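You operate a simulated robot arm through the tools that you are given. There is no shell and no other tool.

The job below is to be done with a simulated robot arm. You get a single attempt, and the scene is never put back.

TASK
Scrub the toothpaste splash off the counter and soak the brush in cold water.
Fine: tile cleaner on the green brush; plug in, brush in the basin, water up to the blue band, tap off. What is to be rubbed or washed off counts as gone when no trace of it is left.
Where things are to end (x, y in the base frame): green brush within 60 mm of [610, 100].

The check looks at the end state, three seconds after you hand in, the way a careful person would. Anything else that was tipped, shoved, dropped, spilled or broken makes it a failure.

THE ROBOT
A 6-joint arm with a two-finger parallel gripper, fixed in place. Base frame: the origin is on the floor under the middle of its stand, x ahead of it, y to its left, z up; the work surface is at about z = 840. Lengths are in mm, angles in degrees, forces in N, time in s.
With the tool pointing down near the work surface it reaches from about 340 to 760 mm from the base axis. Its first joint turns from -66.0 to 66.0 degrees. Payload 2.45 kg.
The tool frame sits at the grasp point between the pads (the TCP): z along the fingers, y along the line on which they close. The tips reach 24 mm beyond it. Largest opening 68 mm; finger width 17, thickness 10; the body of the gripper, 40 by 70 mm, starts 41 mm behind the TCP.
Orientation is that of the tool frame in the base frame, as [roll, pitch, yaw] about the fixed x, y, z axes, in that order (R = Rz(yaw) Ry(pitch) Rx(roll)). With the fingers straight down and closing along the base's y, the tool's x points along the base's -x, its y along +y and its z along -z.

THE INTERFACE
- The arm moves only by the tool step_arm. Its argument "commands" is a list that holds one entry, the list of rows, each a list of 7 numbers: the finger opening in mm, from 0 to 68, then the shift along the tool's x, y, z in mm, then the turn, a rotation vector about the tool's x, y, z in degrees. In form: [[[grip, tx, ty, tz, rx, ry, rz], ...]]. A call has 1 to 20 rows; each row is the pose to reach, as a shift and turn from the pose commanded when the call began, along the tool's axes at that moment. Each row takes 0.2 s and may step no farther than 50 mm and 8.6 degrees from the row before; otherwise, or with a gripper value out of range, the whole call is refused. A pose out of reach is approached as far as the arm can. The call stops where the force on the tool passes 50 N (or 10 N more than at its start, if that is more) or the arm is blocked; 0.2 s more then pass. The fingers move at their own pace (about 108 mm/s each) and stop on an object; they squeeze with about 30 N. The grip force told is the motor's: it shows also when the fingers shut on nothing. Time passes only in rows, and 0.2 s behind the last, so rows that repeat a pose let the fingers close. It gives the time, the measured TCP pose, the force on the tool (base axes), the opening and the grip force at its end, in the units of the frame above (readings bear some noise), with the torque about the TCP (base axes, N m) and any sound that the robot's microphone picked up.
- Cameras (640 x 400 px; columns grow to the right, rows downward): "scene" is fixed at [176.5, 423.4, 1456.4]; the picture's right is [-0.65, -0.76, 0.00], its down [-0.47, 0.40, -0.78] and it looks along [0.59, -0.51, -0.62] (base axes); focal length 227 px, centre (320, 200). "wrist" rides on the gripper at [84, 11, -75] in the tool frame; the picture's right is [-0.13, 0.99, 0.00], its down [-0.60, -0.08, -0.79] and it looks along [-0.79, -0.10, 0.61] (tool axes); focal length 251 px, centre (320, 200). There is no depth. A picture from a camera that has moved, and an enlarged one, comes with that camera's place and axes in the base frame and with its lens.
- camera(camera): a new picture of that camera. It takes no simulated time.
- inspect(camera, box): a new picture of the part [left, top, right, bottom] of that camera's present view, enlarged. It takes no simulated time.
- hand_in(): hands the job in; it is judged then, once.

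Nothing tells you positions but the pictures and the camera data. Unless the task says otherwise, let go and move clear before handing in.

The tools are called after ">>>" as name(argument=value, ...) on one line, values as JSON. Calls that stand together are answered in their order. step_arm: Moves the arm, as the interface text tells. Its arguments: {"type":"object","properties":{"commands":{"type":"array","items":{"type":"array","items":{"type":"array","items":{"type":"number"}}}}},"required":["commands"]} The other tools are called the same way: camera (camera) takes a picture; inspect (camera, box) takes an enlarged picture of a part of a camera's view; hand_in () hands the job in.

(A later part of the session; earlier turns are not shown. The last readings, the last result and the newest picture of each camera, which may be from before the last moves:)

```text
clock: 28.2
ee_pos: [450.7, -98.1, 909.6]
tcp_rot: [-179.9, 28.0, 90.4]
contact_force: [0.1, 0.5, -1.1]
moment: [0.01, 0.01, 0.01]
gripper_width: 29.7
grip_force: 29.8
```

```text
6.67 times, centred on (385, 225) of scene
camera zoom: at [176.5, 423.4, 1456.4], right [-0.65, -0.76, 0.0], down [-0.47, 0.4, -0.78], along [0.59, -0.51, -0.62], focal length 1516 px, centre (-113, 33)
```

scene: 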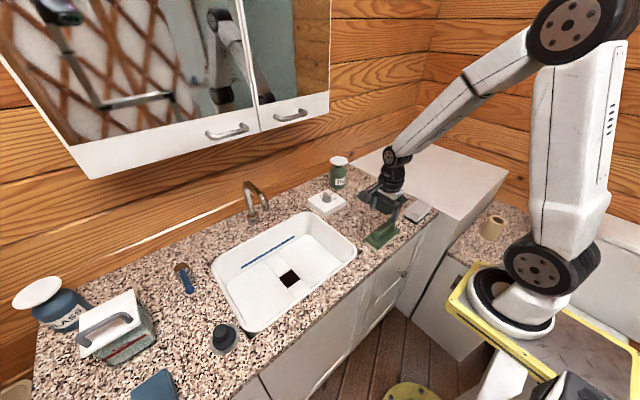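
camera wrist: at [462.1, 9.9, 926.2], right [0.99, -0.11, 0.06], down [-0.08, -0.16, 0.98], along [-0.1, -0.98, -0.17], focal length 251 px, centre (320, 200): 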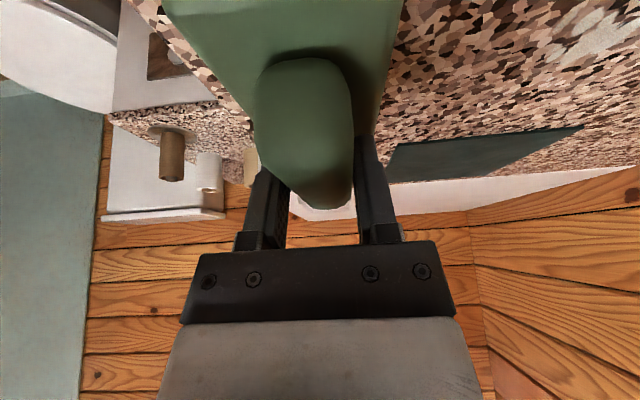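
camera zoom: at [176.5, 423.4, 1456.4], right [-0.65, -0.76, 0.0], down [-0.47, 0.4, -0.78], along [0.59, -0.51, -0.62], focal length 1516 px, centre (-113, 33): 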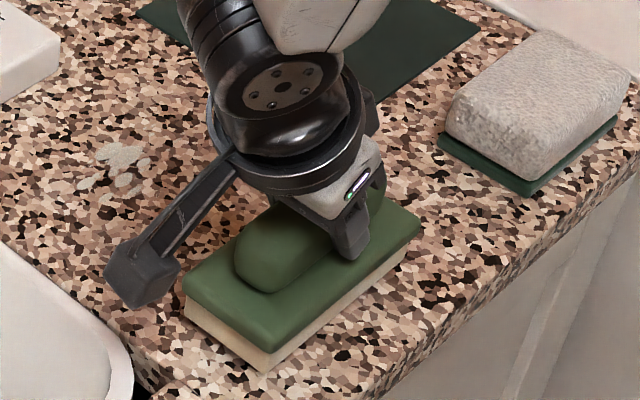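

>>> step_arm(commands=[[[0, -1.9, 0, -3.5, 0, 0, 0], [0, -3.8, 0, -7.1, 0, 0, 0], [0, -5.7, 0, -10.6, 0, 0, 0], [0, -7.5, 0, -14.1, 0, 0, 0], [0, -9.4, 0, -17.7, 0, 0, 0]]])

>>> inspect(camera="scene", box=[350, 195, 420, 255])

>>> camera(camera="wrist")

```text
clock: 29.4
ee_pos: [451.0, -98.4, 930.5]
tcp_rot: [-179.9, 28.0, 90.3]
contact_force: [0.9, 0.2, -1.2]
moment: [0.01, 0.0, 0.0]
gripper_width: 29.5
grip_force: 29.9
```

```text
6.67 times, centred on (385, 225) of scene
camera zoom: at [176.5, 423.4, 1456.4], right [-0.65, -0.76, 0.0], down [-0.47, 0.4, -0.78], along [0.59, -0.51, -0.62], focal length 1516 px, centre (-113, 33)
```

zoom: 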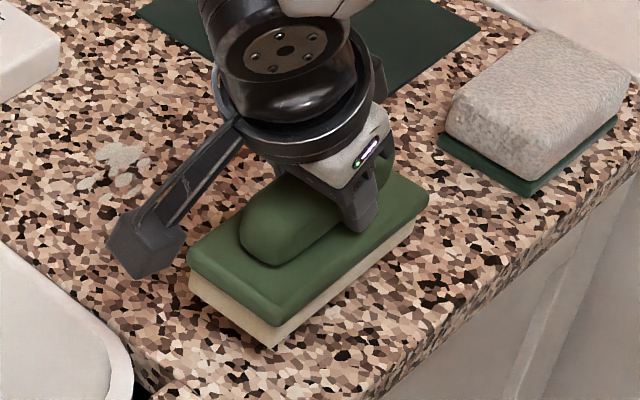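

```text
taken
camera wrist: at [461.5, 11.7, 955.8], right [0.99, -0.11, 0.06], down [-0.08, -0.16, 0.98], along [-0.1, -0.98, -0.17], focal length 251 px, centre (320, 200)
```

wrist: 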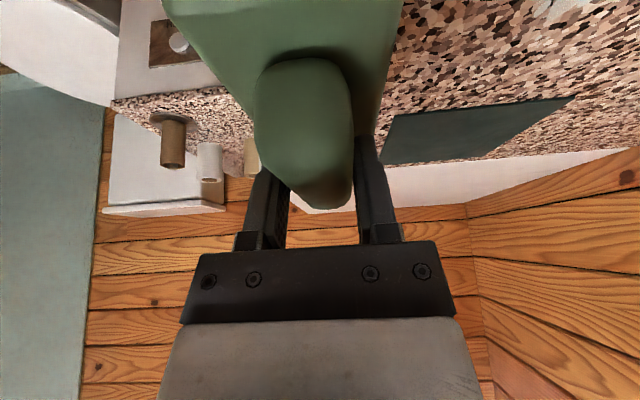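

The brush is now lifted level and firmly held; the earlier slip came from lifting too fast. I raise it to z≈1060, turn the handle radial and move slowly toward the dispenser.

>>> step_arm(commands=[[[0, -2.3, 0, -4.4, 0, 0, 0], [0, -7, 0, -13.2, 0, 0, 0], [0, -13.1, 0, -24.7, -0.9, 0, -1.8], [0, -19.7, 0, -37.1, -2.3, 0, -4.4], [0, -26.3, 0, -49.4, -4.2, 0, -7.9], [0, -32.8, 0, -61.8, -6.1, 0, -11.5], [0, -39.4, 0, -74.2, -8, 0, -15], [0, -46, 0, -86.5, -9.8, 0, -18.5], [0, -52.5, 0, -98.9, -11.7, 0, -22.1], [0, -59.7, 4.7, -108.7, -13.6, 0, -25.6], [0, -65.3, 14.1, -112, -15.5, 0, -29.1], [0, -69.5, 27.2, -109.8, -17.4, 0, -32.7], [0, -74.1, 41.3, -107.4, -19.2, 0, -36.2], [0, -78.7, 55.4, -105.1, -21.1, 0, -39.7], [0, -83.3, 69.5, -102.7, -23, 0, -43.3], [0, -87.8, 83.5, -100.4, -24.9, 0, -46.8], [0, -92.4, 97.6, -98, -26.7, 0, -50.3], [0, -97, 111.7, -95.7, -28.6, 0, -53.9], [0, -101.2, 124.8, -93.5, -30.5, 0, -57.4], [0, -103.4, 131.4, -92.4, -32.4, 0, -60.9]]])

>>> camera(camera="wrist")

>>> camera(camera="scene")

```text
clock: 33.6
ee_pos: [582.9, -146.6, 1058.4]
tcp_rot: [180.0, 28.0, 159.3]
contact_force: [0.9, -0.2, -0.9]
moment: [-0.02, 0.01, -0.01]
gripper_width: 29.7
grip_force: 30.2
```

```text
taken
camera wrist: at [484.8, -96.6, 1085.5], right [0.46, 0.89, 0.06], down [0.12, -0.13, 0.98], along [0.88, -0.44, -0.17], focal length 251 px, centre (320, 200)
```

wrist: 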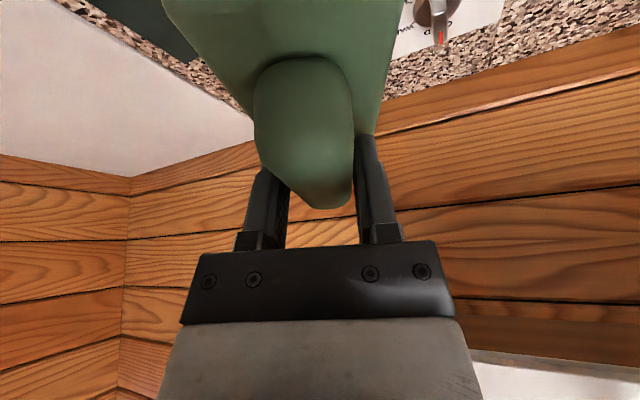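

```text
taken
```

scene: 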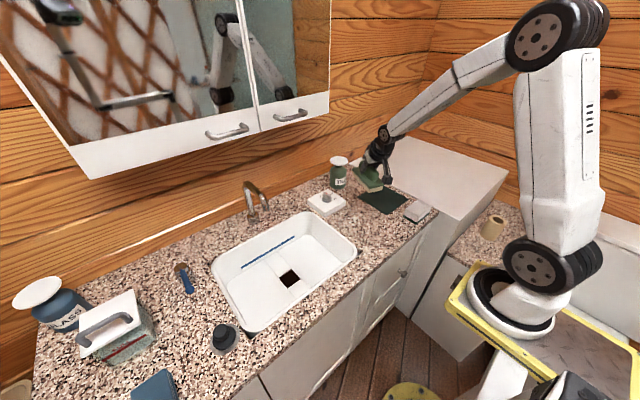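

>>> step_arm(commands=[[[0, -4.1, 0.1, 2.2, 0, 0, 0], [0, -14.3, 0.3, 7.6, -0.2, 0, -0.3], [0, -26.6, 0.5, 14.1, -0.3, 0, -0.6], [0, -38.9, 0.7, 20.7, -0.4, 0, -0.8], [0, -51.1, 0.9, 27.2, -0.6, 0, -1.1], [0, -63.4, 1.1, 33.7, -0.7, 0, -1.4], [0, -75.7, 1.4, 40.3, -0.9, 0, -1.6], [0, -87.9, 1.6, 46.8, -1, 0, -1.9], [0, -100.2, 1.8, 53.3, -1.2, 0, -2.2], [0, -112.5, 2, 59.8, -1.3, 0, -2.4], [0, -124.7, 2.3, 66.4, -1.4, 0, -2.7], [0, -137, 2.5, 72.9, -1.6, 0, -2.9], [0, -149.3, 2.7, 79.4, -1.7, 0, -3.2], [0, -161.6, 2.9, 86, -1.9, 0, -3.5], [0, -173.8, 3.1, 92.5, -2, 0, -3.7], [0, -186.1, 3.4, 99, -2.1, 0, -4], [0, -196.3, 3.6, 104.4, -2.3, 0, -4.2], [0, -204.5, 3.7, 108.8, -2.35, 0, -4.4], [0, -204.5, 3.7, 108.8, -2.35, 0, -4.4]]])

>>> camera(camera="wrist")

>>> inspect(camera="scene", box=[300, 110, 420, 210])

```text
clock: 37.6
ee_pos: [801.2, -223.7, 1057.8]
tcp_rot: [180.0, 27.8, 164.3]
contact_force: [-0.1, -0.4, -1.5]
moment: [-0.03, -0.02, 0.01]
gripper_width: 29.6
grip_force: 30.1
```

```text
taken
camera wrist: at [698.6, -183.9, 1084.4], right [0.38, 0.92, 0.06], down [0.13, -0.12, 0.98], along [0.92, -0.36, -0.17], focal length 251 px, centre (320, 200)
```

wrist: 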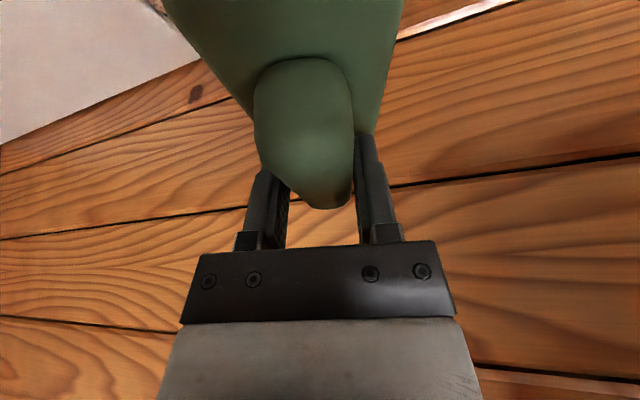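

```text
4.00 times, centred on (360, 160) of scene
camera zoom: at [176.5, 423.4, 1456.4], right [-0.65, -0.76, 0.0], down [-0.47, 0.4, -0.78], along [0.59, -0.51, -0.62], focal length 910 px, centre (160, 360)
```

zoom: 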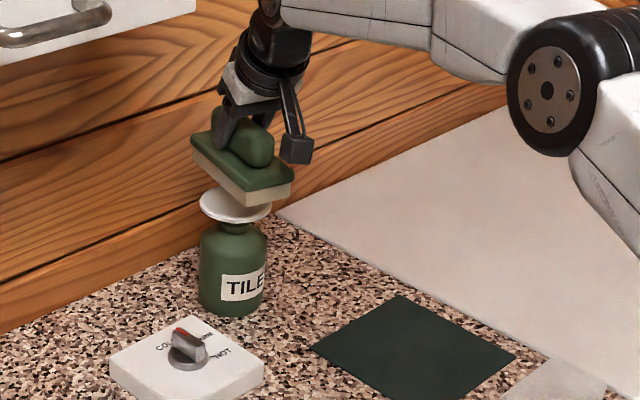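

The brush hovers about 30 mm above the dispenser's dish, well centred. I lower slowly onto it.

>>> step_arm(commands=[[[0, 1.9, 0, 3.5, 0, 0, 0], [0, 4.2, 0, 7.9, 0, 0, 0], [0, 6.6, 0, 12.4, 0, 0, 0], [0, 8.9, 0, 16.8, 0, 0, 0], [0, 10.3, 0, 19.4, 0, 0, 0], [0, 11.3, 0, 21.2, 0, 0, 0], [0, 12.2, 0, 23, 0, 0, 0]]])

>>> inspect(camera="scene", box=[310, 130, 370, 190])

```text
clock: 39.2
ee_pos: [800.2, -222.9, 1034.1]
tcp_rot: [-180.0, 27.9, 164.2]
contact_force: [0.3, 0.9, -1.6]
moment: [0.03, -0.01, -0.02]
gripper_width: 29.9
grip_force: 29.9
```

```text
6.67 times, centred on (340, 160) of scene
camera zoom: at [176.5, 423.4, 1456.4], right [-0.65, -0.76, 0.0], down [-0.47, 0.4, -0.78], along [0.59, -0.51, -0.62], focal length 1516 px, centre (187, 467)
```

zoom: 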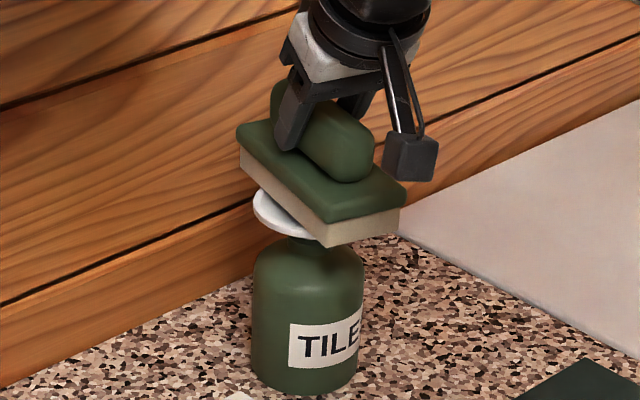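

>>> step_arm(commands=[[[0, 0.9, 0, 1.8, 0, 0, 0], [0, 1.9, 0, 3.5, 0, 0, 0], [0, 2.8, 0, 5.3, 0, 0, 0], [0, 3.8, 0, 7.1, 0, 0, 0], [0, 4.2, 0, 7.9, 0, 0, 0]]])

>>> inspect(camera="scene", box=[310, 130, 370, 190])

```text
clock: 40.4
ee_pos: [800.1, -223.9, 1025.5]
tcp_rot: [179.9, 28.0, 164.2]
contact_force: [1.2, -0.5, 0.7]
moment: [-0.05, -0.15, -0.07]
gripper_width: 29.6
grip_force: 29.8
```

```text
6.67 times, centred on (340, 160) of scene
camera zoom: at [176.5, 423.4, 1456.4], right [-0.65, -0.76, 0.0], down [-0.47, 0.4, -0.78], along [0.59, -0.51, -0.62], focal length 1516 px, centre (187, 467)
```

zoom: 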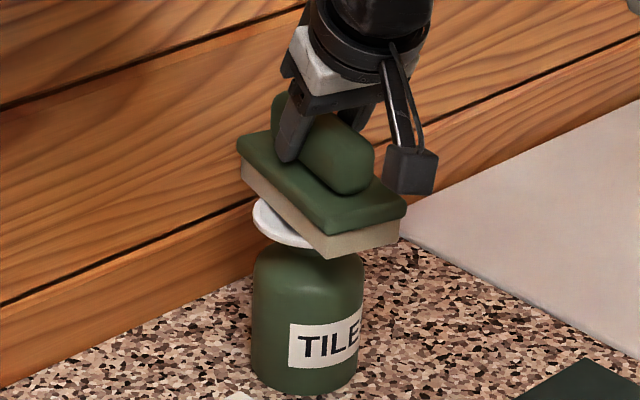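

>>> camera(camera="wrist")

>>> inspect(camera="scene", box=[325, 145, 355, 170])

```text
taken
camera wrist: at [698.0, -183.9, 1050.9], right [0.38, 0.92, 0.06], down [0.13, -0.12, 0.98], along [0.92, -0.36, -0.17], focal length 251 px, centre (320, 200)
```

wrist: 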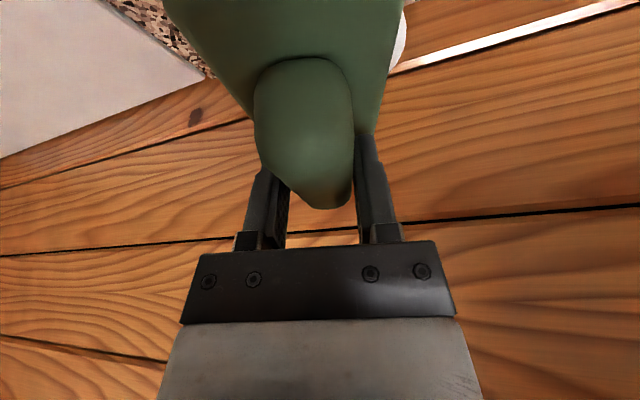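

```text
16.00 times, centred on (340, 158) of scene
camera zoom: at [176.5, 423.4, 1456.4], right [-0.65, -0.76, 0.0], down [-0.47, 0.4, -0.78], along [0.59, -0.51, -0.62], focal length 3638 px, centre (0, 880)
```

zoom: 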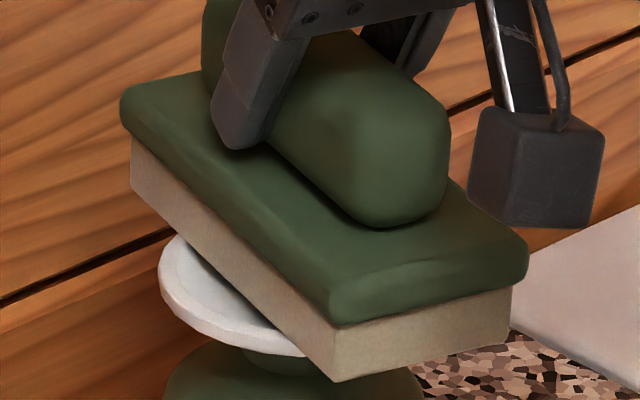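

>>> step_arm(commands=[[[0, 0.9, 0, 1.8, 0, 0, 0], [0, 1.4, 0, 2.6, 0, 0, 0], [0, 1.4, 0, 2.6, 0, 0, 0]]])

>>> inspect(camera="scene", box=[325, 145, 355, 170])

```text
clock: 41.2
ee_pos: [801.1, -223.8, 1020.9]
tcp_rot: [-180.0, 27.9, 164.3]
contact_force: [-2.5, 0.2, 2.0]
moment: [0.0, 0.02, 0.04]
gripper_width: 29.9
grip_force: 30.4
```

```text
16.00 times, centred on (340, 158) of scene
camera zoom: at [176.4, 423.4, 1456.4], right [-0.65, -0.76, 0.0], down [-0.47, 0.4, -0.78], along [0.6, -0.51, -0.62], focal length 3638 px, centre (0, 880)
```

zoom: 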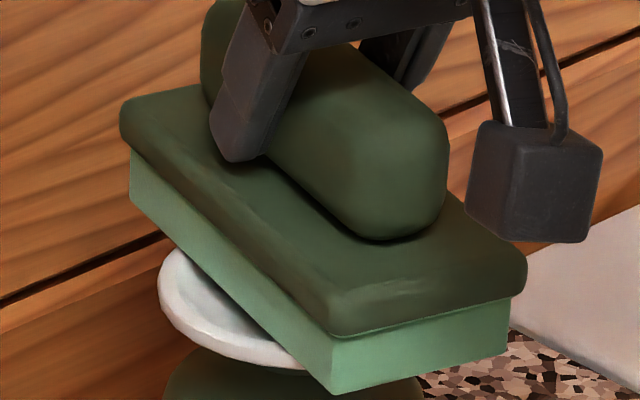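

The pad turned green: it has taken tile cleaner. I raise slowly off the dish.

>>> step_arm(commands=[[[0, -0.9, 0, -1.8, 0, 0, 0], [0, -2.8, 0, -5.3, 0, 0, 0], [0, -6.6, 0, -12.4, 0, 0, 0], [0, -11.3, 0, -21.2, 0, 0, 0], [0, -16.4, 0, -30.9, 0, 0, 0], [0, -18.3, 0, -34.4, 0, 0, 0], [0, -18.3, 0, -34.4, 0, 0, 0]]])

>>> inspect(camera="scene", box=[310, 130, 370, 190])

>>> camera(camera="wrist")

```text
clock: 42.8
ee_pos: [800.2, -224.5, 1061.1]
tcp_rot: [180.0, 28.0, 164.3]
contact_force: [0.1, -0.4, -1.5]
moment: [0.01, -0.01, 0.0]
gripper_width: 30.1
grip_force: 29.8
```

```text
6.67 times, centred on (340, 160) of scene
camera zoom: at [176.5, 423.4, 1456.4], right [-0.65, -0.76, 0.0], down [-0.47, 0.4, -0.78], along [0.59, -0.51, -0.62], focal length 1516 px, centre (187, 467)
```

zoom: 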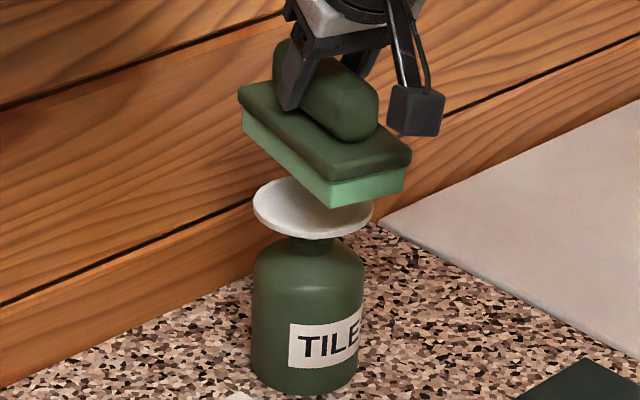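

```text
taken
camera wrist: at [698.1, -184.0, 1086.9], right [0.38, 0.92, 0.06], down [0.13, -0.12, 0.98], along [0.92, -0.36, -0.17], focal length 251 px, centre (320, 200)
```

wrist: 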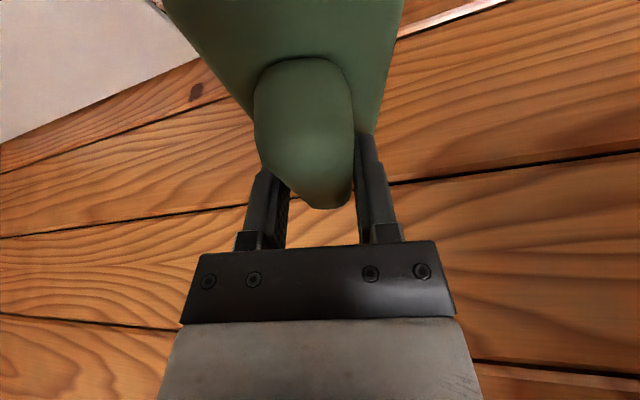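

Cleaner is on the brush and the bottle stands as before. I carry the brush back over the splash (centre about (578,-105)), turning the handle along y again.

>>> step_arm(commands=[[[0, 4.3, 1.1, -2.3, 0, 0, 0], [0, 14.6, 3.7, -7.8, 0.9, 0, 1.8], [0, 25.9, 6.5, -13.7, 2.8, 0, 5.3], [0, 37.9, 9.6, -20.2, 4.7, 0, 8.8], [0, 50, 12.6, -26.6, 6.6, 0, 12.4], [0, 62, 15.7, -33, 8.5, 0, 15.9], [0, 74.1, 18.7, -39.4, 10.3, 0, 19.4], [0, 86.2, 21.8, -45.8, 12.2, 0, 23], [0, 100.1, 24.9, -48.7, 14.1, 0, 26.5], [0, 115, 27.9, -49.8, 16, 0, 30], [0, 129.9, 31, -51, 17.8, 0, 33.6], [0, 144.7, 34, -52.1, 19.7, 0, 37.1], [0, 159.6, 37.1, -53.2, 21.6, 0, 40.6], [0, 174.6, 40.1, -54.3, 23.5, 0, 44.1], [0, 189.4, 43.2, -55.4, 25.4, 0, 47.7], [0, 204.3, 46.2, -56.5, 27.2, 0, 51.2], [0, 219.1, 49.3, -57.7, 29.1, 0, 54.7], [0, 233.6, 52.3, -59.7, 31, 0, 58.3], [0, 244, 54.5, -60.7, 32.9, 0, 61.8], [0, 245.7, 54.9, -61.6, 34.9, 0, 65.6]]])

>>> camera(camera="wrist")

>>> inspect(camera="scene", box=[310, 150, 430, 250])

```text
clock: 47.0
ee_pos: [577.8, -104.3, 1001.2]
tcp_rot: [-180.0, 28.0, 89.9]
contact_force: [-0.8, 0.0, -1.1]
moment: [0.01, 0.01, -0.02]
gripper_width: 29.8
grip_force: 30.2
```

```text
taken
camera wrist: at [589.7, 5.2, 1026.0], right [0.99, -0.12, 0.06], down [-0.08, -0.16, 0.98], along [-0.1, -0.98, -0.17], focal length 251 px, centre (320, 200)
```

wrist: 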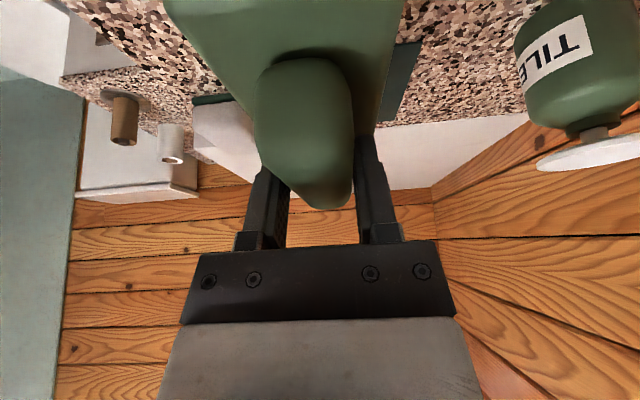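

```text
4.00 times, centred on (370, 200) of scene
camera zoom: at [176.5, 423.4, 1456.4], right [-0.65, -0.76, 0.0], down [-0.47, 0.4, -0.78], along [0.59, -0.51, -0.62], focal length 910 px, centre (120, 200)
```

zoom: 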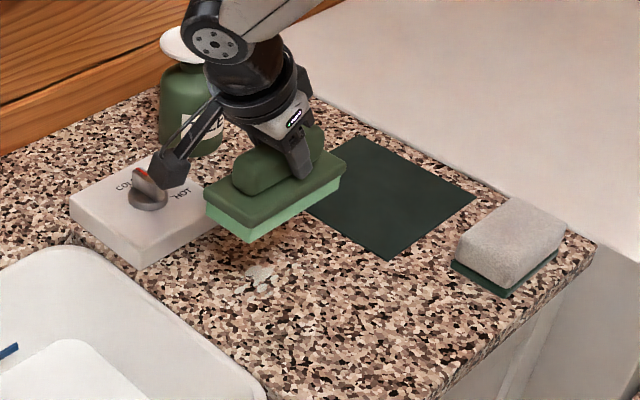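

>>> step_arm(commands=[[[0, 2.3, 0, 4.4, 0, 0, 0], [0, 7, 0, 13.2, 0, 0, 0], [0, 13.1, 0, 24.7, 0, 0, 0], [0, 19.2, 0, 36.2, 0, 0, 0], [0, 25.4, 0, 47.7, 0, 0, 0], [0, 31.5, 0, 59.2, 0, 0, 0], [0, 37.6, 0, 70.6, 0, 0, 0], [0, 42.3, 0, 79.5, 0, 0, 0], [0, 44.6, 0, 83.9, 0, 0, 0], [0, 44.6, 0, 83.9, 0, 0, 0]]])

>>> inspect(camera="scene", box=[320, 180, 400, 240])

```text
clock: 49.2
ee_pos: [579.0, -105.5, 905.2]
tcp_rot: [-179.9, 28.0, 89.9]
contact_force: [-0.6, -0.4, -0.5]
moment: [0.01, -0.01, 0.0]
gripper_width: 29.6
grip_force: 29.4
```

```text
6.67 times, centred on (360, 210) of scene
camera zoom: at [176.5, 423.4, 1456.4], right [-0.65, -0.76, 0.0], down [-0.47, 0.4, -0.78], along [0.59, -0.51, -0.62], focal length 1516 px, centre (53, 133)
```

zoom: 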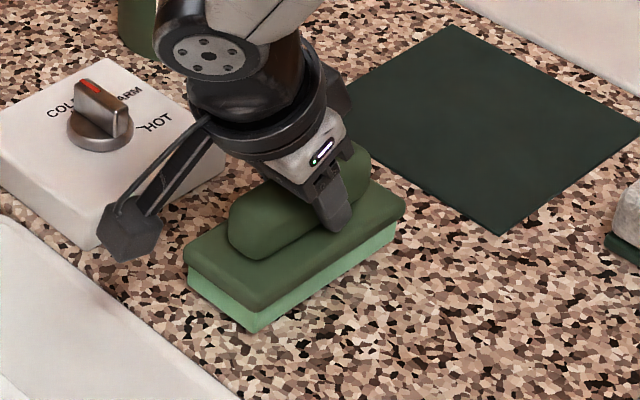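

Brush is a few mm above the splash. I press down gently until I feel the counter.

>>> step_arm(commands=[[[0, 0.9, 0, 1.8, 0, 0, 0], [0, 1.9, 0, 3.5, 0, 0, 0], [0, 2.3, 0, 4.4, 0, 0, 0], [0, 2.8, 0, 5.3, 0, 0, 0], [0, 2.8, 0, 5.3, 0, 0, 0]]])

```text
clock: 50.4
ee_pos: [578.3, -103.7, 900.0]
tcp_rot: [179.9, 28.1, 90.0]
contact_force: [-10.6, 7.3, 27.1]
moment: [-0.07, 0.49, -0.12]
gripper_width: 29.5
grip_force: 29.7
```

>>> step_arm(commands=[[[0, -0.3, 0, -0.6, 0, 0, 0], [0, -0.3, 0, -0.6, 0, 0, 0]]])

```text
clock: 51.0
ee_pos: [578.1, -104.5, 900.5]
tcp_rot: [179.9, 28.1, 90.1]
contact_force: [-3.5, 6.8, 22.5]
moment: [-0.67, 0.1, -0.08]
gripper_width: 29.8
grip_force: 30.1
```

>>> step_arm(commands=[[[0, -0.4, 0, -0.8, 0, 0, 0], [0, -0.4, 0, -0.8, 0, 0, 0]]])

```text
clock: 51.6
ee_pos: [578.3, -103.6, 900.1]
tcp_rot: [-179.9, 28.0, 90.0]
contact_force: [2.2, 0.4, 8.1]
moment: [-0.41, -0.28, 0.12]
gripper_width: 29.8
grip_force: 29.6
```

>>> step_arm(commands=[[[0, 0, 5, 0, 0, 0, 0], [0, 0, 14, 0, 0, 0, 0], [0, 0, 23, 0, 0, 0, 0], [0, 0, 30, 0, 0, 0, 0], [0, 0, 22, 0, 0, 0, 0], [0, 0, 13, 0, 0, 0, 0], [0, 0, 4, 0, 0, 0, 0], [0, 0, -5, 0, 0, 0, 0], [0, 0, -14, 0, 0, 0, 0], [0, 0, -23, 0, 0, 0, 0], [0, 0, -32, 0, 0, 0, 0], [0, 0, -23, 0, 0, 0, 0], [0, 0, -14, 0, 0, 0, 0], [0, 0, -5, 0, 0, 0, 0], [0, 0, 4, 0, 0, 0, 0], [0, 0, 13, 0, 0, 0, 0], [0, 0, 22, 0, 0, 0, 0], [0, 0, 13, 0, 0, 0, 0], [0, 0, 4, 0, 0, 0, 0], [0, 0, 0, 0, 0, 0, 0]]])

>>> camera(camera="wrist")

>>> inspect(camera="scene", box=[320, 180, 400, 240])

```text
clock: 54.3
ee_pos: [550.1, -104.4, 901.8]
tcp_rot: [-178.8, 28.4, 90.2]
contact_force: [-9.3, 4.7, 14.6]
moment: [0.41, 0.19, 0.17]
gripper_width: 29.9
grip_force: 30.2
stopped in row 13: the force on the tool passed its limit at 56 N (the readings are from after the stop); the commanded pose is now the measured one
```

```text
taken
camera wrist: at [563.2, 5.5, 925.4], right [0.99, -0.12, 0.04], down [-0.06, -0.15, 0.99], along [-0.11, -0.98, -0.16], focal length 251 px, centre (320, 200)
```

wrist: 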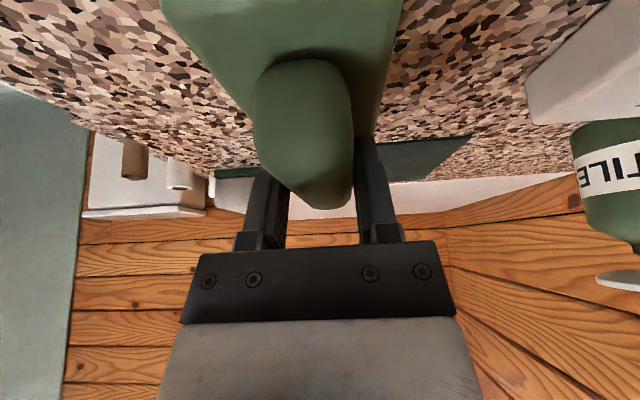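

```text
6.67 times, centred on (360, 210) of scene
camera zoom: at [176.0, 423.6, 1456.4], right [-0.65, -0.76, 0.0], down [-0.47, 0.4, -0.78], along [0.6, -0.51, -0.62], focal length 1516 px, centre (53, 133)
```

zoom: 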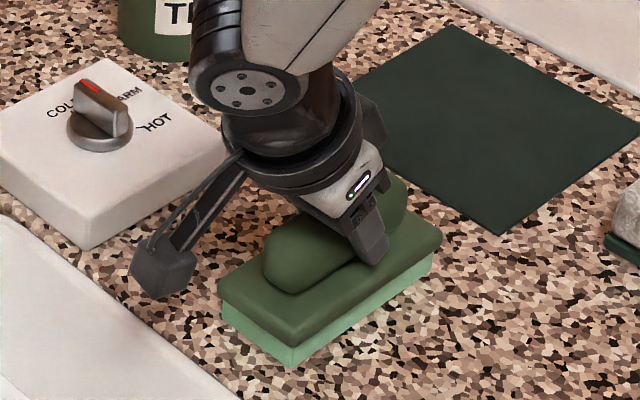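

>>> step_arm(commands=[[[0, -0.5, 0, -0.9, -1.1, 0.4, 0], [0, -0.5, 0, -0.9, -1.1, 0.4, 0], [0, -0.5, 0, -0.9, -1.1, 0.4, 0]]])

```text
clock: 55.1
ee_pos: [551.4, -104.7, 901.3]
tcp_rot: [-180.0, 27.8, 90.2]
contact_force: [-0.5, 0.6, -1.4]
moment: [0.0, 0.02, -0.02]
gripper_width: 29.6
grip_force: 29.8
```

>>> step_arm(commands=[[[0, 0.2, 0, 0.4, 0, 0, 0], [0, 0.3, 0, 0.6, 0, 0, 0], [0, 0.3, 0, 0.6, 0, 0, 0]]])

```text
clock: 55.9
ee_pos: [551.1, -103.7, 900.1]
tcp_rot: [-180.0, 28.0, 90.1]
contact_force: [-1.8, 3.7, 7.9]
moment: [-0.3, -0.09, 0.0]
gripper_width: 29.6
grip_force: 30.2
```

>>> step_arm(commands=[[[0, 0, 4, 0, 0, 0, 0], [0, 0, 11, 0, 0, 0, 0], [0, 0, 18, 0, 0, 0, 0], [0, 0, 25, 0, 0, 0, 0], [0, 0, 32, 0, 0, 0, 0], [0, 0, 39, 0, 0, 0, 0], [0, 0, 46, 0, 0, 0, 0], [0, 0, 53, 0, 0, 0, 0], [0, 0, 57, 0, 0, 0, 0], [0, 0, 57, 0, 0, 0, 0]]])

>>> inspect(camera="scene", box=[320, 180, 400, 240])

>>> camera(camera="wrist")

```text
clock: 58.1
ee_pos: [607.6, -102.9, 900.6]
tcp_rot: [-179.9, 27.9, 90.2]
contact_force: [-0.4, -0.9, -1.6]
moment: [-0.02, 0.0, 0.03]
gripper_width: 29.9
grip_force: 30.0
```

```text
6.67 times, centred on (360, 210) of scene
camera zoom: at [176.5, 423.4, 1456.4], right [-0.65, -0.76, 0.0], down [-0.47, 0.4, -0.78], along [0.59, -0.51, -0.62], focal length 1516 px, centre (53, 133)
```

zoom: 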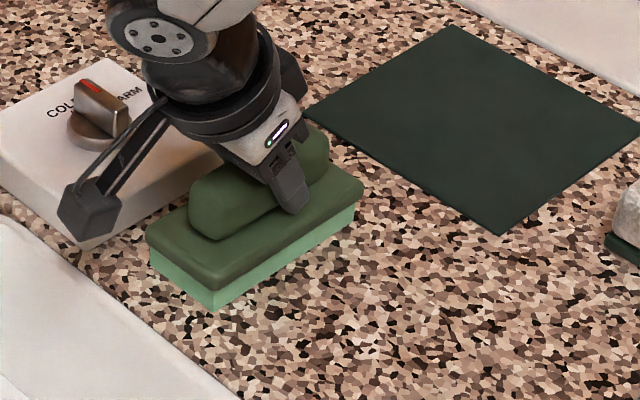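

```text
taken
camera wrist: at [619.3, 6.0, 926.0], right [0.99, -0.11, 0.06], down [-0.08, -0.16, 0.98], along [-0.1, -0.98, -0.17], focal length 251 px, centre (320, 200)
```

wrist: 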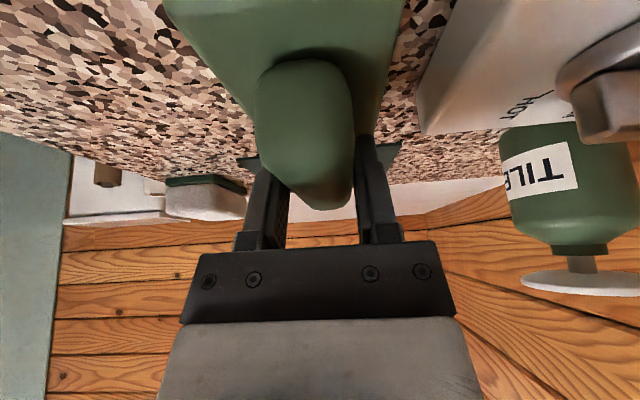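

>>> step_arm(commands=[[[0, -1.9, 0, -3.5, 0, 0, 0], [0, -5.6, 0, -10.6, 0, 0, 0], [0, -11.3, 0, -21.2, 0, 0, 0], [0, -17, 0, -32, 0, 0, 0], [0, -23.5, 0, -44.1, 0, 0, 0], [0, -30, 0, -56.5, 0, 0, 0], [0, -36, 0, -68, 0, 0, 0], [0, -38, 0, -71, 0, 0, 0]]])

>>> inspect(camera="scene", box=[330, 190, 390, 240])

```text
clock: 59.9
ee_pos: [607.2, -104.5, 979.9]
tcp_rot: [-180.0, 28.0, 90.2]
contact_force: [0.0, -0.1, -1.1]
moment: [0.01, 0.0, 0.0]
gripper_width: 29.6
grip_force: 30.1
```

```text
8.00 times, centred on (360, 215) of scene
camera zoom: at [176.5, 423.4, 1456.4], right [-0.65, -0.76, 0.0], down [-0.47, 0.4, -0.78], along [0.59, -0.51, -0.62], focal length 1819 px, centre (0, 80)
```

zoom: 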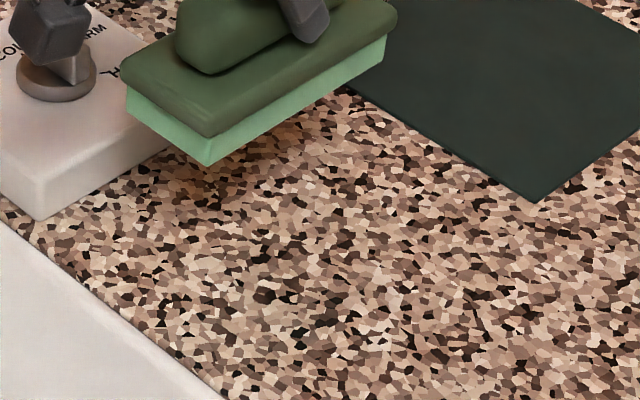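

>>> step_arm(commands=[[[0, 0, -5, 0, 0, 0, 0], [0, 0, -17, 0, 0, 0, 0], [0, 0, -30, 0, 0, 0, 0], [0, 0, -44, 0, 0, 0, 0], [0, 0, -58, 0, 0, 0, 0], [0, 0, -72, 0, 0, 0, 0], [0, 0, -84, 0, 0, 0, 0], [0, 0, -90, 0, 0, 0, 0]]])

>>> camera(camera="wrist")

>>> inspect(camera="wrist", box=[390, 0, 550, 100])

>>> inspect(camera="scene", box=[330, 190, 390, 240])

```text
clock: 61.7
ee_pos: [519.0, -105.0, 981.5]
tcp_rot: [-180.0, 27.9, 90.1]
contact_force: [0.2, 0.1, -1.6]
moment: [-0.01, 0.02, 0.0]
gripper_width: 29.6
grip_force: 30.0
```

```text
taken
camera wrist: at [530.0, 4.8, 1007.2], right [0.99, -0.11, 0.06], down [-0.08, -0.16, 0.98], along [-0.1, -0.98, -0.17], focal length 251 px, centre (320, 200)
```

wrist: 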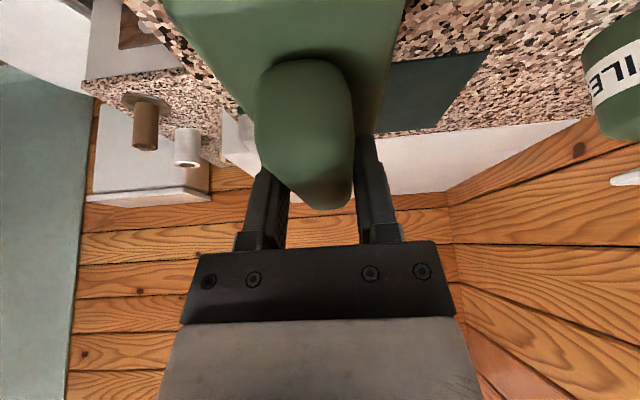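

```text
4.00 times, centred on (470, 50) of wrist
camera zoom: at [530.0, 4.8, 1007.2], right [0.99, -0.11, 0.06], down [-0.08, -0.16, 0.98], along [-0.1, -0.98, -0.17], focal length 1006 px, centre (-280, 800)
```

zoom: 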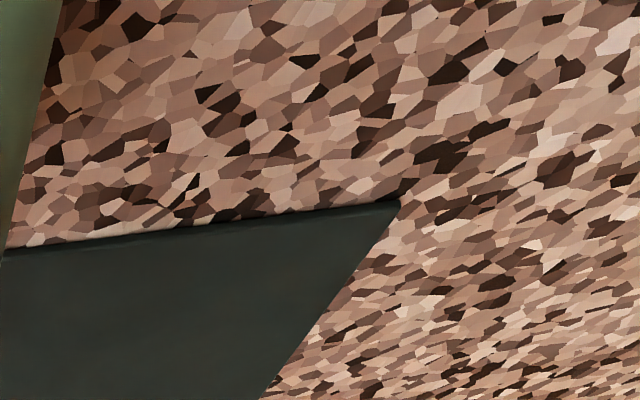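

```text
8.00 times, centred on (360, 215) of scene
camera zoom: at [176.5, 423.4, 1456.4], right [-0.65, -0.76, 0.0], down [-0.47, 0.4, -0.78], along [0.59, -0.51, -0.62], focal length 1819 px, centre (0, 80)
```

zoom: 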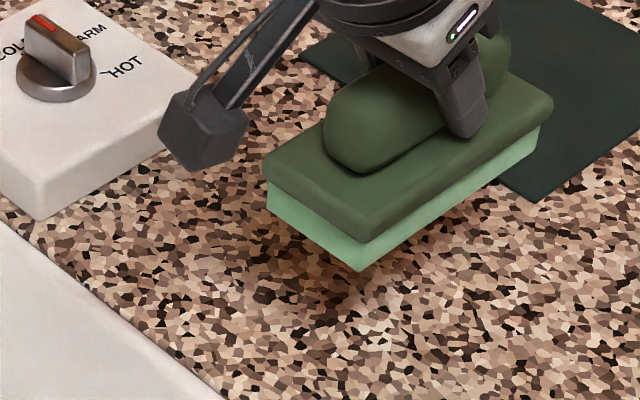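

>>> step_arm(commands=[[[0, 4.4, -2, -2.3, 0, 0, 0], [0, 15, -6, -8, 0, 0, 0], [0, 27, -10, -14, 0, 0, 0], [0, 39, -15, -21, 0, 0, 0], [0, 51, -20, -27, 0, 0, 0], [0, 63, -25, -33, 0, 0, 0], [0, 75, -30, -40, 0, 0, 0], [0, 87, -34, -46, 0, 0, 0], [0, 95, -36, -50, 0, 0, 0], [0, 97, -36, -51, 0, 0, 0]]])

>>> camera(camera="wrist")

>>> inspect(camera="wrist", box=[380, 0, 540, 100])

>>> inspect(camera="scene", box=[335, 200, 375, 235])

```text
clock: 63.9
ee_pos: [481.4, 5.1, 979.4]
tcp_rot: [-179.9, 27.9, 90.3]
contact_force: [0.3, 0.0, -1.2]
moment: [0.06, -0.01, -0.02]
gripper_width: 29.4
grip_force: 29.9
```

```text
taken
camera wrist: at [492.5, 114.1, 1005.4], right [0.99, -0.11, 0.06], down [-0.08, -0.16, 0.98], along [-0.1, -0.98, -0.17], focal length 251 px, centre (320, 200)
```

wrist: 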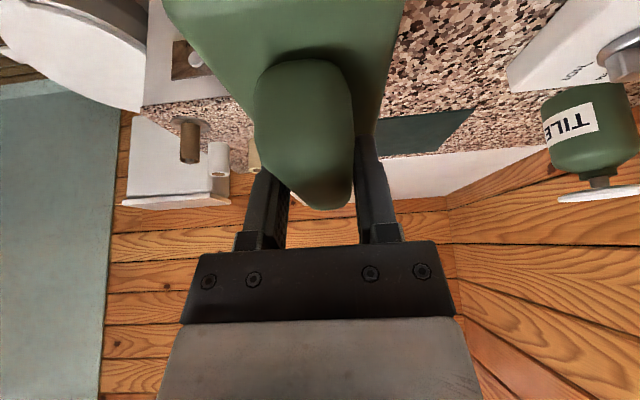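

```text
4.00 times, centred on (460, 50) of wrist
camera zoom: at [492.5, 114.1, 1005.4], right [0.99, -0.11, 0.06], down [-0.08, -0.16, 0.98], along [-0.1, -0.98, -0.17], focal length 1006 px, centre (-240, 800)
```

zoom: 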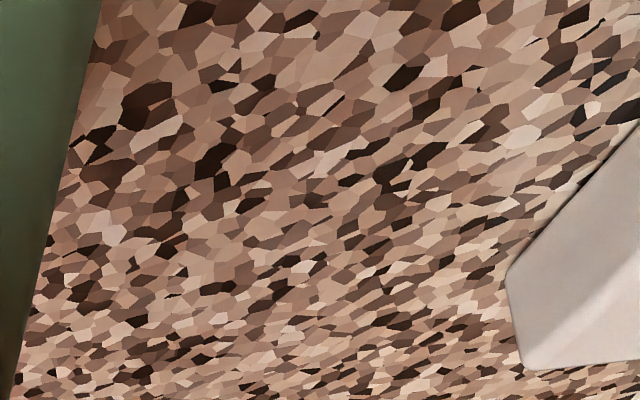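

```text
11.43 times, centred on (355, 218) of scene
camera zoom: at [176.5, 423.4, 1456.4], right [-0.65, -0.76, 0.0], down [-0.47, 0.4, -0.78], along [0.59, -0.51, -0.62], focal length 2599 px, centre (-80, 0)
```

zoom: 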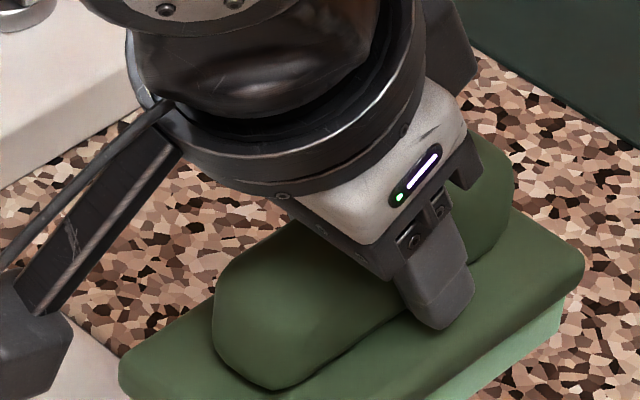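

The splash area looks clean from here. Next I carry the brush over the right half of the basin, near (610,103), turned to yaw 120 so the wrist stays clear of the tap.

>>> step_arm(commands=[[[0, 3, 3.9, -0.6, -0.4, 0, -0.8], [0, 10, 12.9, -2, -1.4, 0, -2.7], [0, 18, 23.2, -3.5, -2.5, 0, -4.8], [0, 26, 33.6, -5.1, -3.6, 0, -6.9], [0, 34, 43.9, -6.7, -4.8, 0, -9], [0, 42, 54.2, -8.3, -5.9, 0, -11.1], [0, 50, 64.6, -9.9, -7, 0, -13.3], [0, 58.1, 74.9, -11.4, -8.1, 0, -15.4], [0, 66.1, 85.2, -13, -9.2, 0, -17.5], [0, 74.1, 95.5, -14.6, -10.4, 0, -19.6], [0, 82.1, 105.9, -16.2, -11.5, 0, -21.7], [0, 90.1, 116.2, -17.7, -12.6, 0, -23.9], [0, 96.1, 123.9, -18.9, -13.4, 0, -25.4], [0, 100.1, 129.1, -19.7, -14, 0, -26.5], [0, 100.1, 129.1, -19.7, -14, 0, -26.5]]])

>>> camera(camera="scene")

>>> inspect(camera="scene", box=[325, 195, 385, 245])

>>> camera(camera="wrist")

```text
clock: 67.1
ee_pos: [610.3, 102.2, 952.0]
tcp_rot: [-179.9, 28.0, 120.1]
contact_force: [-0.1, 0.5, -1.3]
moment: [-0.02, -0.02, 0.01]
gripper_width: 29.7
grip_force: 30.2
```

```text
taken
```

scene: 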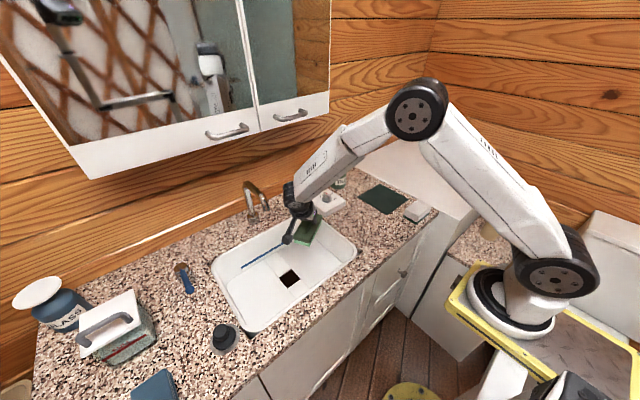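

```text
8.00 times, centred on (355, 220) of scene
camera zoom: at [176.5, 423.4, 1456.4], right [-0.65, -0.76, 0.0], down [-0.47, 0.4, -0.78], along [0.59, -0.51, -0.62], focal length 1819 px, centre (40, 40)
```

zoom: 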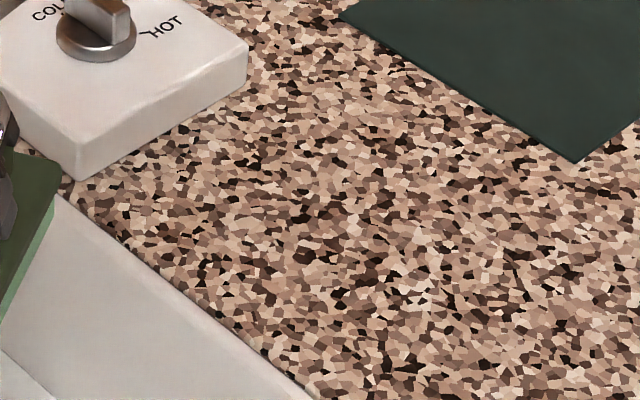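

```text
taken
camera wrist: at [565.5, 203.1, 976.7], right [0.92, 0.4, 0.06], down [0.01, -0.18, 0.98], along [0.4, -0.9, -0.17], focal length 251 px, centre (320, 200)
```

wrist: 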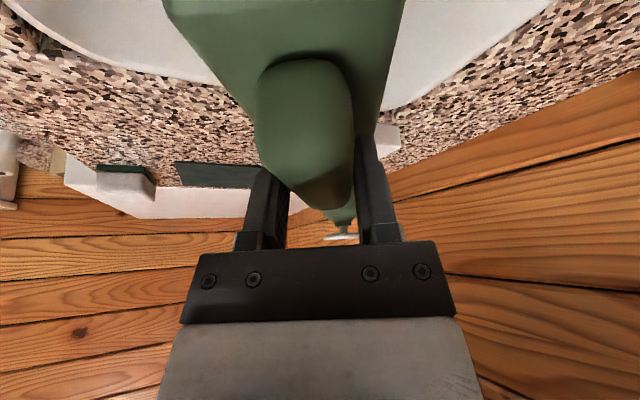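

Clean counter confirmed again from the scene view. Now I lower the brush into the basin in small steps.

>>> step_arm(commands=[[[0, 2.3, 0, 4.4, 0, 0, 0], [0, 7, 0, 13.2, 0, 0, 0], [0, 12.7, 0, 23.8, 0, 0, 0], [0, 18.3, 0, 34.4, 0, 0, 0], [0, 23.9, 0, 45, 0, 0, 0], [0, 29.6, 0, 55.6, 0, 0, 0], [0, 35.2, 0, 66.2, 0, 0, 0], [0, 40.8, 0, 76.8, 0, 0, 0], [0, 46.5, 0, 87.4, 0, 0, 0], [0, 52.1, 0, 98, 0, 0, 0], [0, 57.7, 0, 108.6, 0, 0, 0], [0, 63.4, 0, 119.2, 0, 0, 0], [0, 68.1, 0, 128, 0, 0, 0], [0, 70.4, 0, 132.4, 0, 0, 0]]])

>>> camera(camera="wrist")

>>> inspect(camera="scene", box=[230, 170, 360, 300])

```text
clock: 70.1
ee_pos: [611.9, 102.3, 799.3]
tcp_rot: [-179.9, 27.9, 120.0]
contact_force: [0.5, 0.3, -1.0]
moment: [-0.01, 0.0, 0.0]
gripper_width: 29.8
grip_force: 30.4
```

```text
taken
camera wrist: at [565.9, 202.8, 826.1], right [0.92, 0.4, 0.06], down [0.01, -0.18, 0.98], along [0.4, -0.9, -0.17], focal length 251 px, centre (320, 200)
```

wrist: 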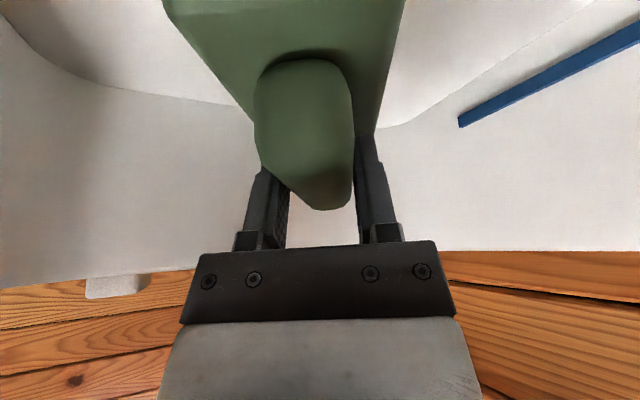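

```text
3.08 times, centred on (295, 235) of scene
camera zoom: at [176.5, 423.4, 1456.4], right [-0.65, -0.76, 0.0], down [-0.47, 0.4, -0.78], along [0.59, -0.51, -0.62], focal length 700 px, centre (397, 92)
```

zoom: 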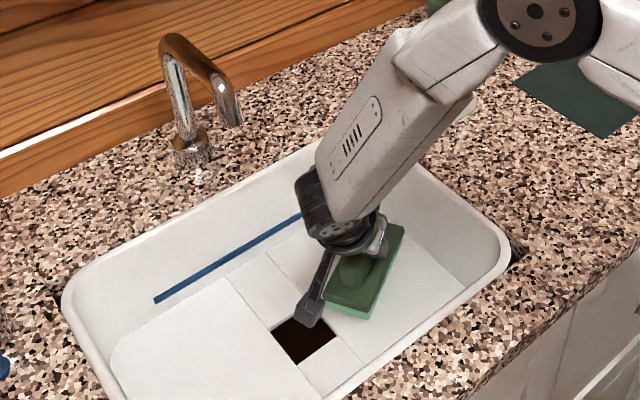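

>>> step_arm(commands=[[[0, 1.4, 0, 2.6, 0, 0, 0], [0, 2.8, 0, 5.3, 0, 0, 0], [0, 3.8, 0, 7.1, 0, 0, 0], [0, 4.7, 0, 8.8, 0, 0, 0], [0, 4.7, 0, 8.8, 0, 0, 0]]])

```text
clock: 71.3
ee_pos: [611.2, 101.9, 791.2]
tcp_rot: [-179.9, 27.9, 120.1]
contact_force: [-1.1, -0.2, -1.1]
moment: [-0.03, 0.01, -0.01]
gripper_width: 29.7
grip_force: 29.9
```

>>> step_arm(commands=[[[0, 0.9, 0, 1.8, 0, 0, 0], [0, 1.9, 0, 3.5, 0, 0, 0], [0, 2.3, 0, 4.4, 0, 0, 0], [0, 2.3, 0, 4.4, 0, 0, 0]]])

```text
clock: 72.3
ee_pos: [612.0, 102.3, 786.3]
tcp_rot: [-179.8, 27.9, 120.1]
contact_force: [-0.2, 0.2, -0.5]
moment: [0.03, 0.02, -0.02]
gripper_width: 29.5
grip_force: 30.4
```

>>> step_arm(commands=[[[0, 0.5, 0, 0.9, 0, 0, 0], [0, 0.9, 0, 1.8, 0, 0, 0], [0, 1.4, 0, 2.6, 0, 0, 0], [0, 1.4, 0, 2.6, 0, 0, 0]]])

```text
clock: 73.3
ee_pos: [610.9, 103.1, 783.1]
tcp_rot: [-180.0, 28.0, 120.1]
contact_force: [0.4, 0.4, -0.5]
moment: [0.01, 0.01, 0.0]
gripper_width: 29.8
grip_force: 29.8
```

>>> step_arm(commands=[[[0, 0.5, 0, 0.9, 0, 0, 0], [0, 0.9, 0, 1.8, 0, 0, 0], [0, 1.4, 0, 2.6, 0, 0, 0], [0, 1.4, 0, 2.6, 0, 0, 0]]])

>>> inspect(camera="scene", box=[260, 220, 340, 290])

```text
clock: 74.3
ee_pos: [611.2, 103.4, 781.0]
tcp_rot: [-179.9, 27.9, 120.0]
contact_force: [0.0, -0.5, -1.7]
moment: [0.02, 0.03, -0.04]
gripper_width: 29.6
grip_force: 30.0
```

```text
5.71 times, centred on (300, 255) of scene
camera zoom: at [176.5, 423.4, 1456.4], right [-0.65, -0.76, 0.0], down [-0.47, 0.4, -0.78], along [0.59, -0.51, -0.62], focal length 1299 px, centre (434, -114)
```

zoom: 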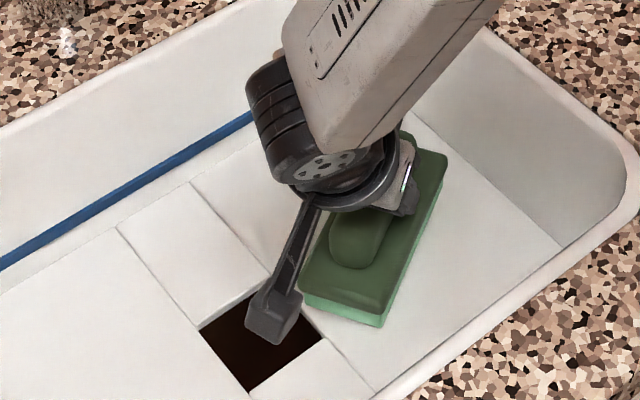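

>>> step_arm(commands=[[[0, 0.5, 0, 0.9, 0, 0, 0], [0, 0.9, 0, 1.8, 0, 0, 0], [0, 1.4, 0, 2.6, 0, 0, 0], [0, 1.4, 0, 2.6, 0, 0, 0]]])

```text
clock: 75.3
ee_pos: [610.4, 103.4, 777.0]
tcp_rot: [-179.9, 27.9, 120.1]
contact_force: [1.0, 0.0, -0.7]
moment: [-0.02, 0.03, -0.01]
gripper_width: 29.9
grip_force: 29.6
```

>>> step_arm(commands=[[[0, 0.5, 0, 0.9, 0, 0, 0], [0, 0.9, 0, 1.8, 0, 0, 0], [0, 1.4, 0, 2.6, 0, 0, 0], [0, 1.4, 0, 2.6, 0, 0, 0]]])

>>> inspect(camera="scene", box=[280, 235, 330, 275])

```text
clock: 76.3
ee_pos: [611.5, 104.1, 775.6]
tcp_rot: [-179.9, 28.0, 120.1]
contact_force: [-7.7, 0.4, 15.3]
moment: [-0.06, 0.01, -0.03]
gripper_width: 29.5
grip_force: 30.2
```

```text
10.00 times, centred on (305, 255) of scene
camera zoom: at [176.0, 423.4, 1456.4], right [-0.65, -0.76, 0.0], down [-0.47, 0.4, -0.78], along [0.6, -0.51, -0.62], focal length 2274 px, centre (470, -350)
```

zoom: 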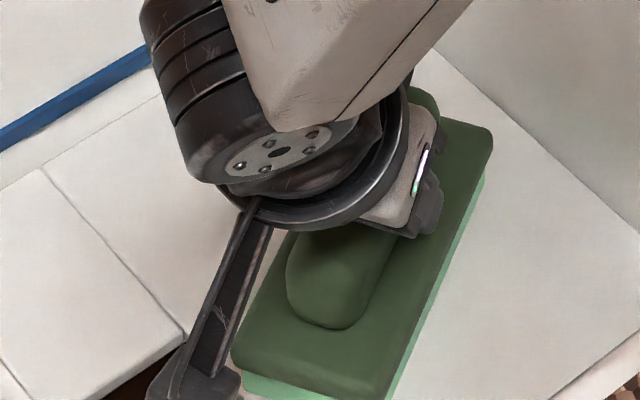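

Brush rests on the basin floor (z≈715). I relieve the pressure and let go.

>>> step_arm(commands=[[[0, -0.4, 0, -0.8, 0, 0, 0], [15, -0.4, 0, -0.8, 0, 0, 0], [35, -0.4, 0, -0.8, 0, 0, 0], [50, -0.4, 0, -0.8, 0, 0, 0], [60, -0.4, 0, -0.8, 0, 0, 0], [60, -0.4, 0, -0.8, 0, 0, 0]]])

>>> camera(camera="wrist")

```text
clock: 77.7
ee_pos: [610.9, 104.1, 775.6]
tcp_rot: [-180.0, 27.9, 120.1]
contact_force: [-0.7, -0.3, -0.8]
moment: [0.03, 0.03, 0.03]
gripper_width: 59.9
grip_force: 0.0
```

```text
taken
camera wrist: at [565.4, 203.3, 800.7], right [0.92, 0.4, 0.06], down [0.01, -0.18, 0.98], along [0.4, -0.9, -0.17], focal length 251 px, centre (320, 200)
```

wrist: 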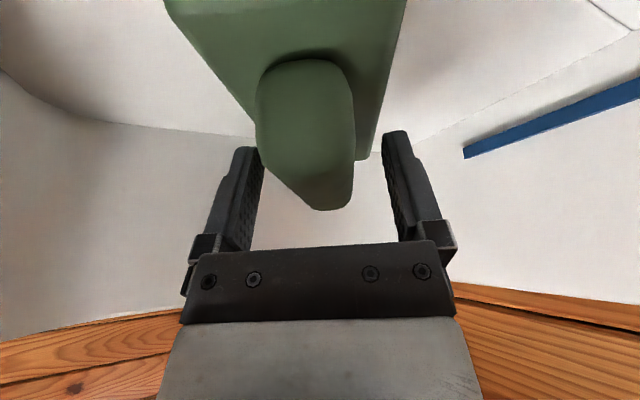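

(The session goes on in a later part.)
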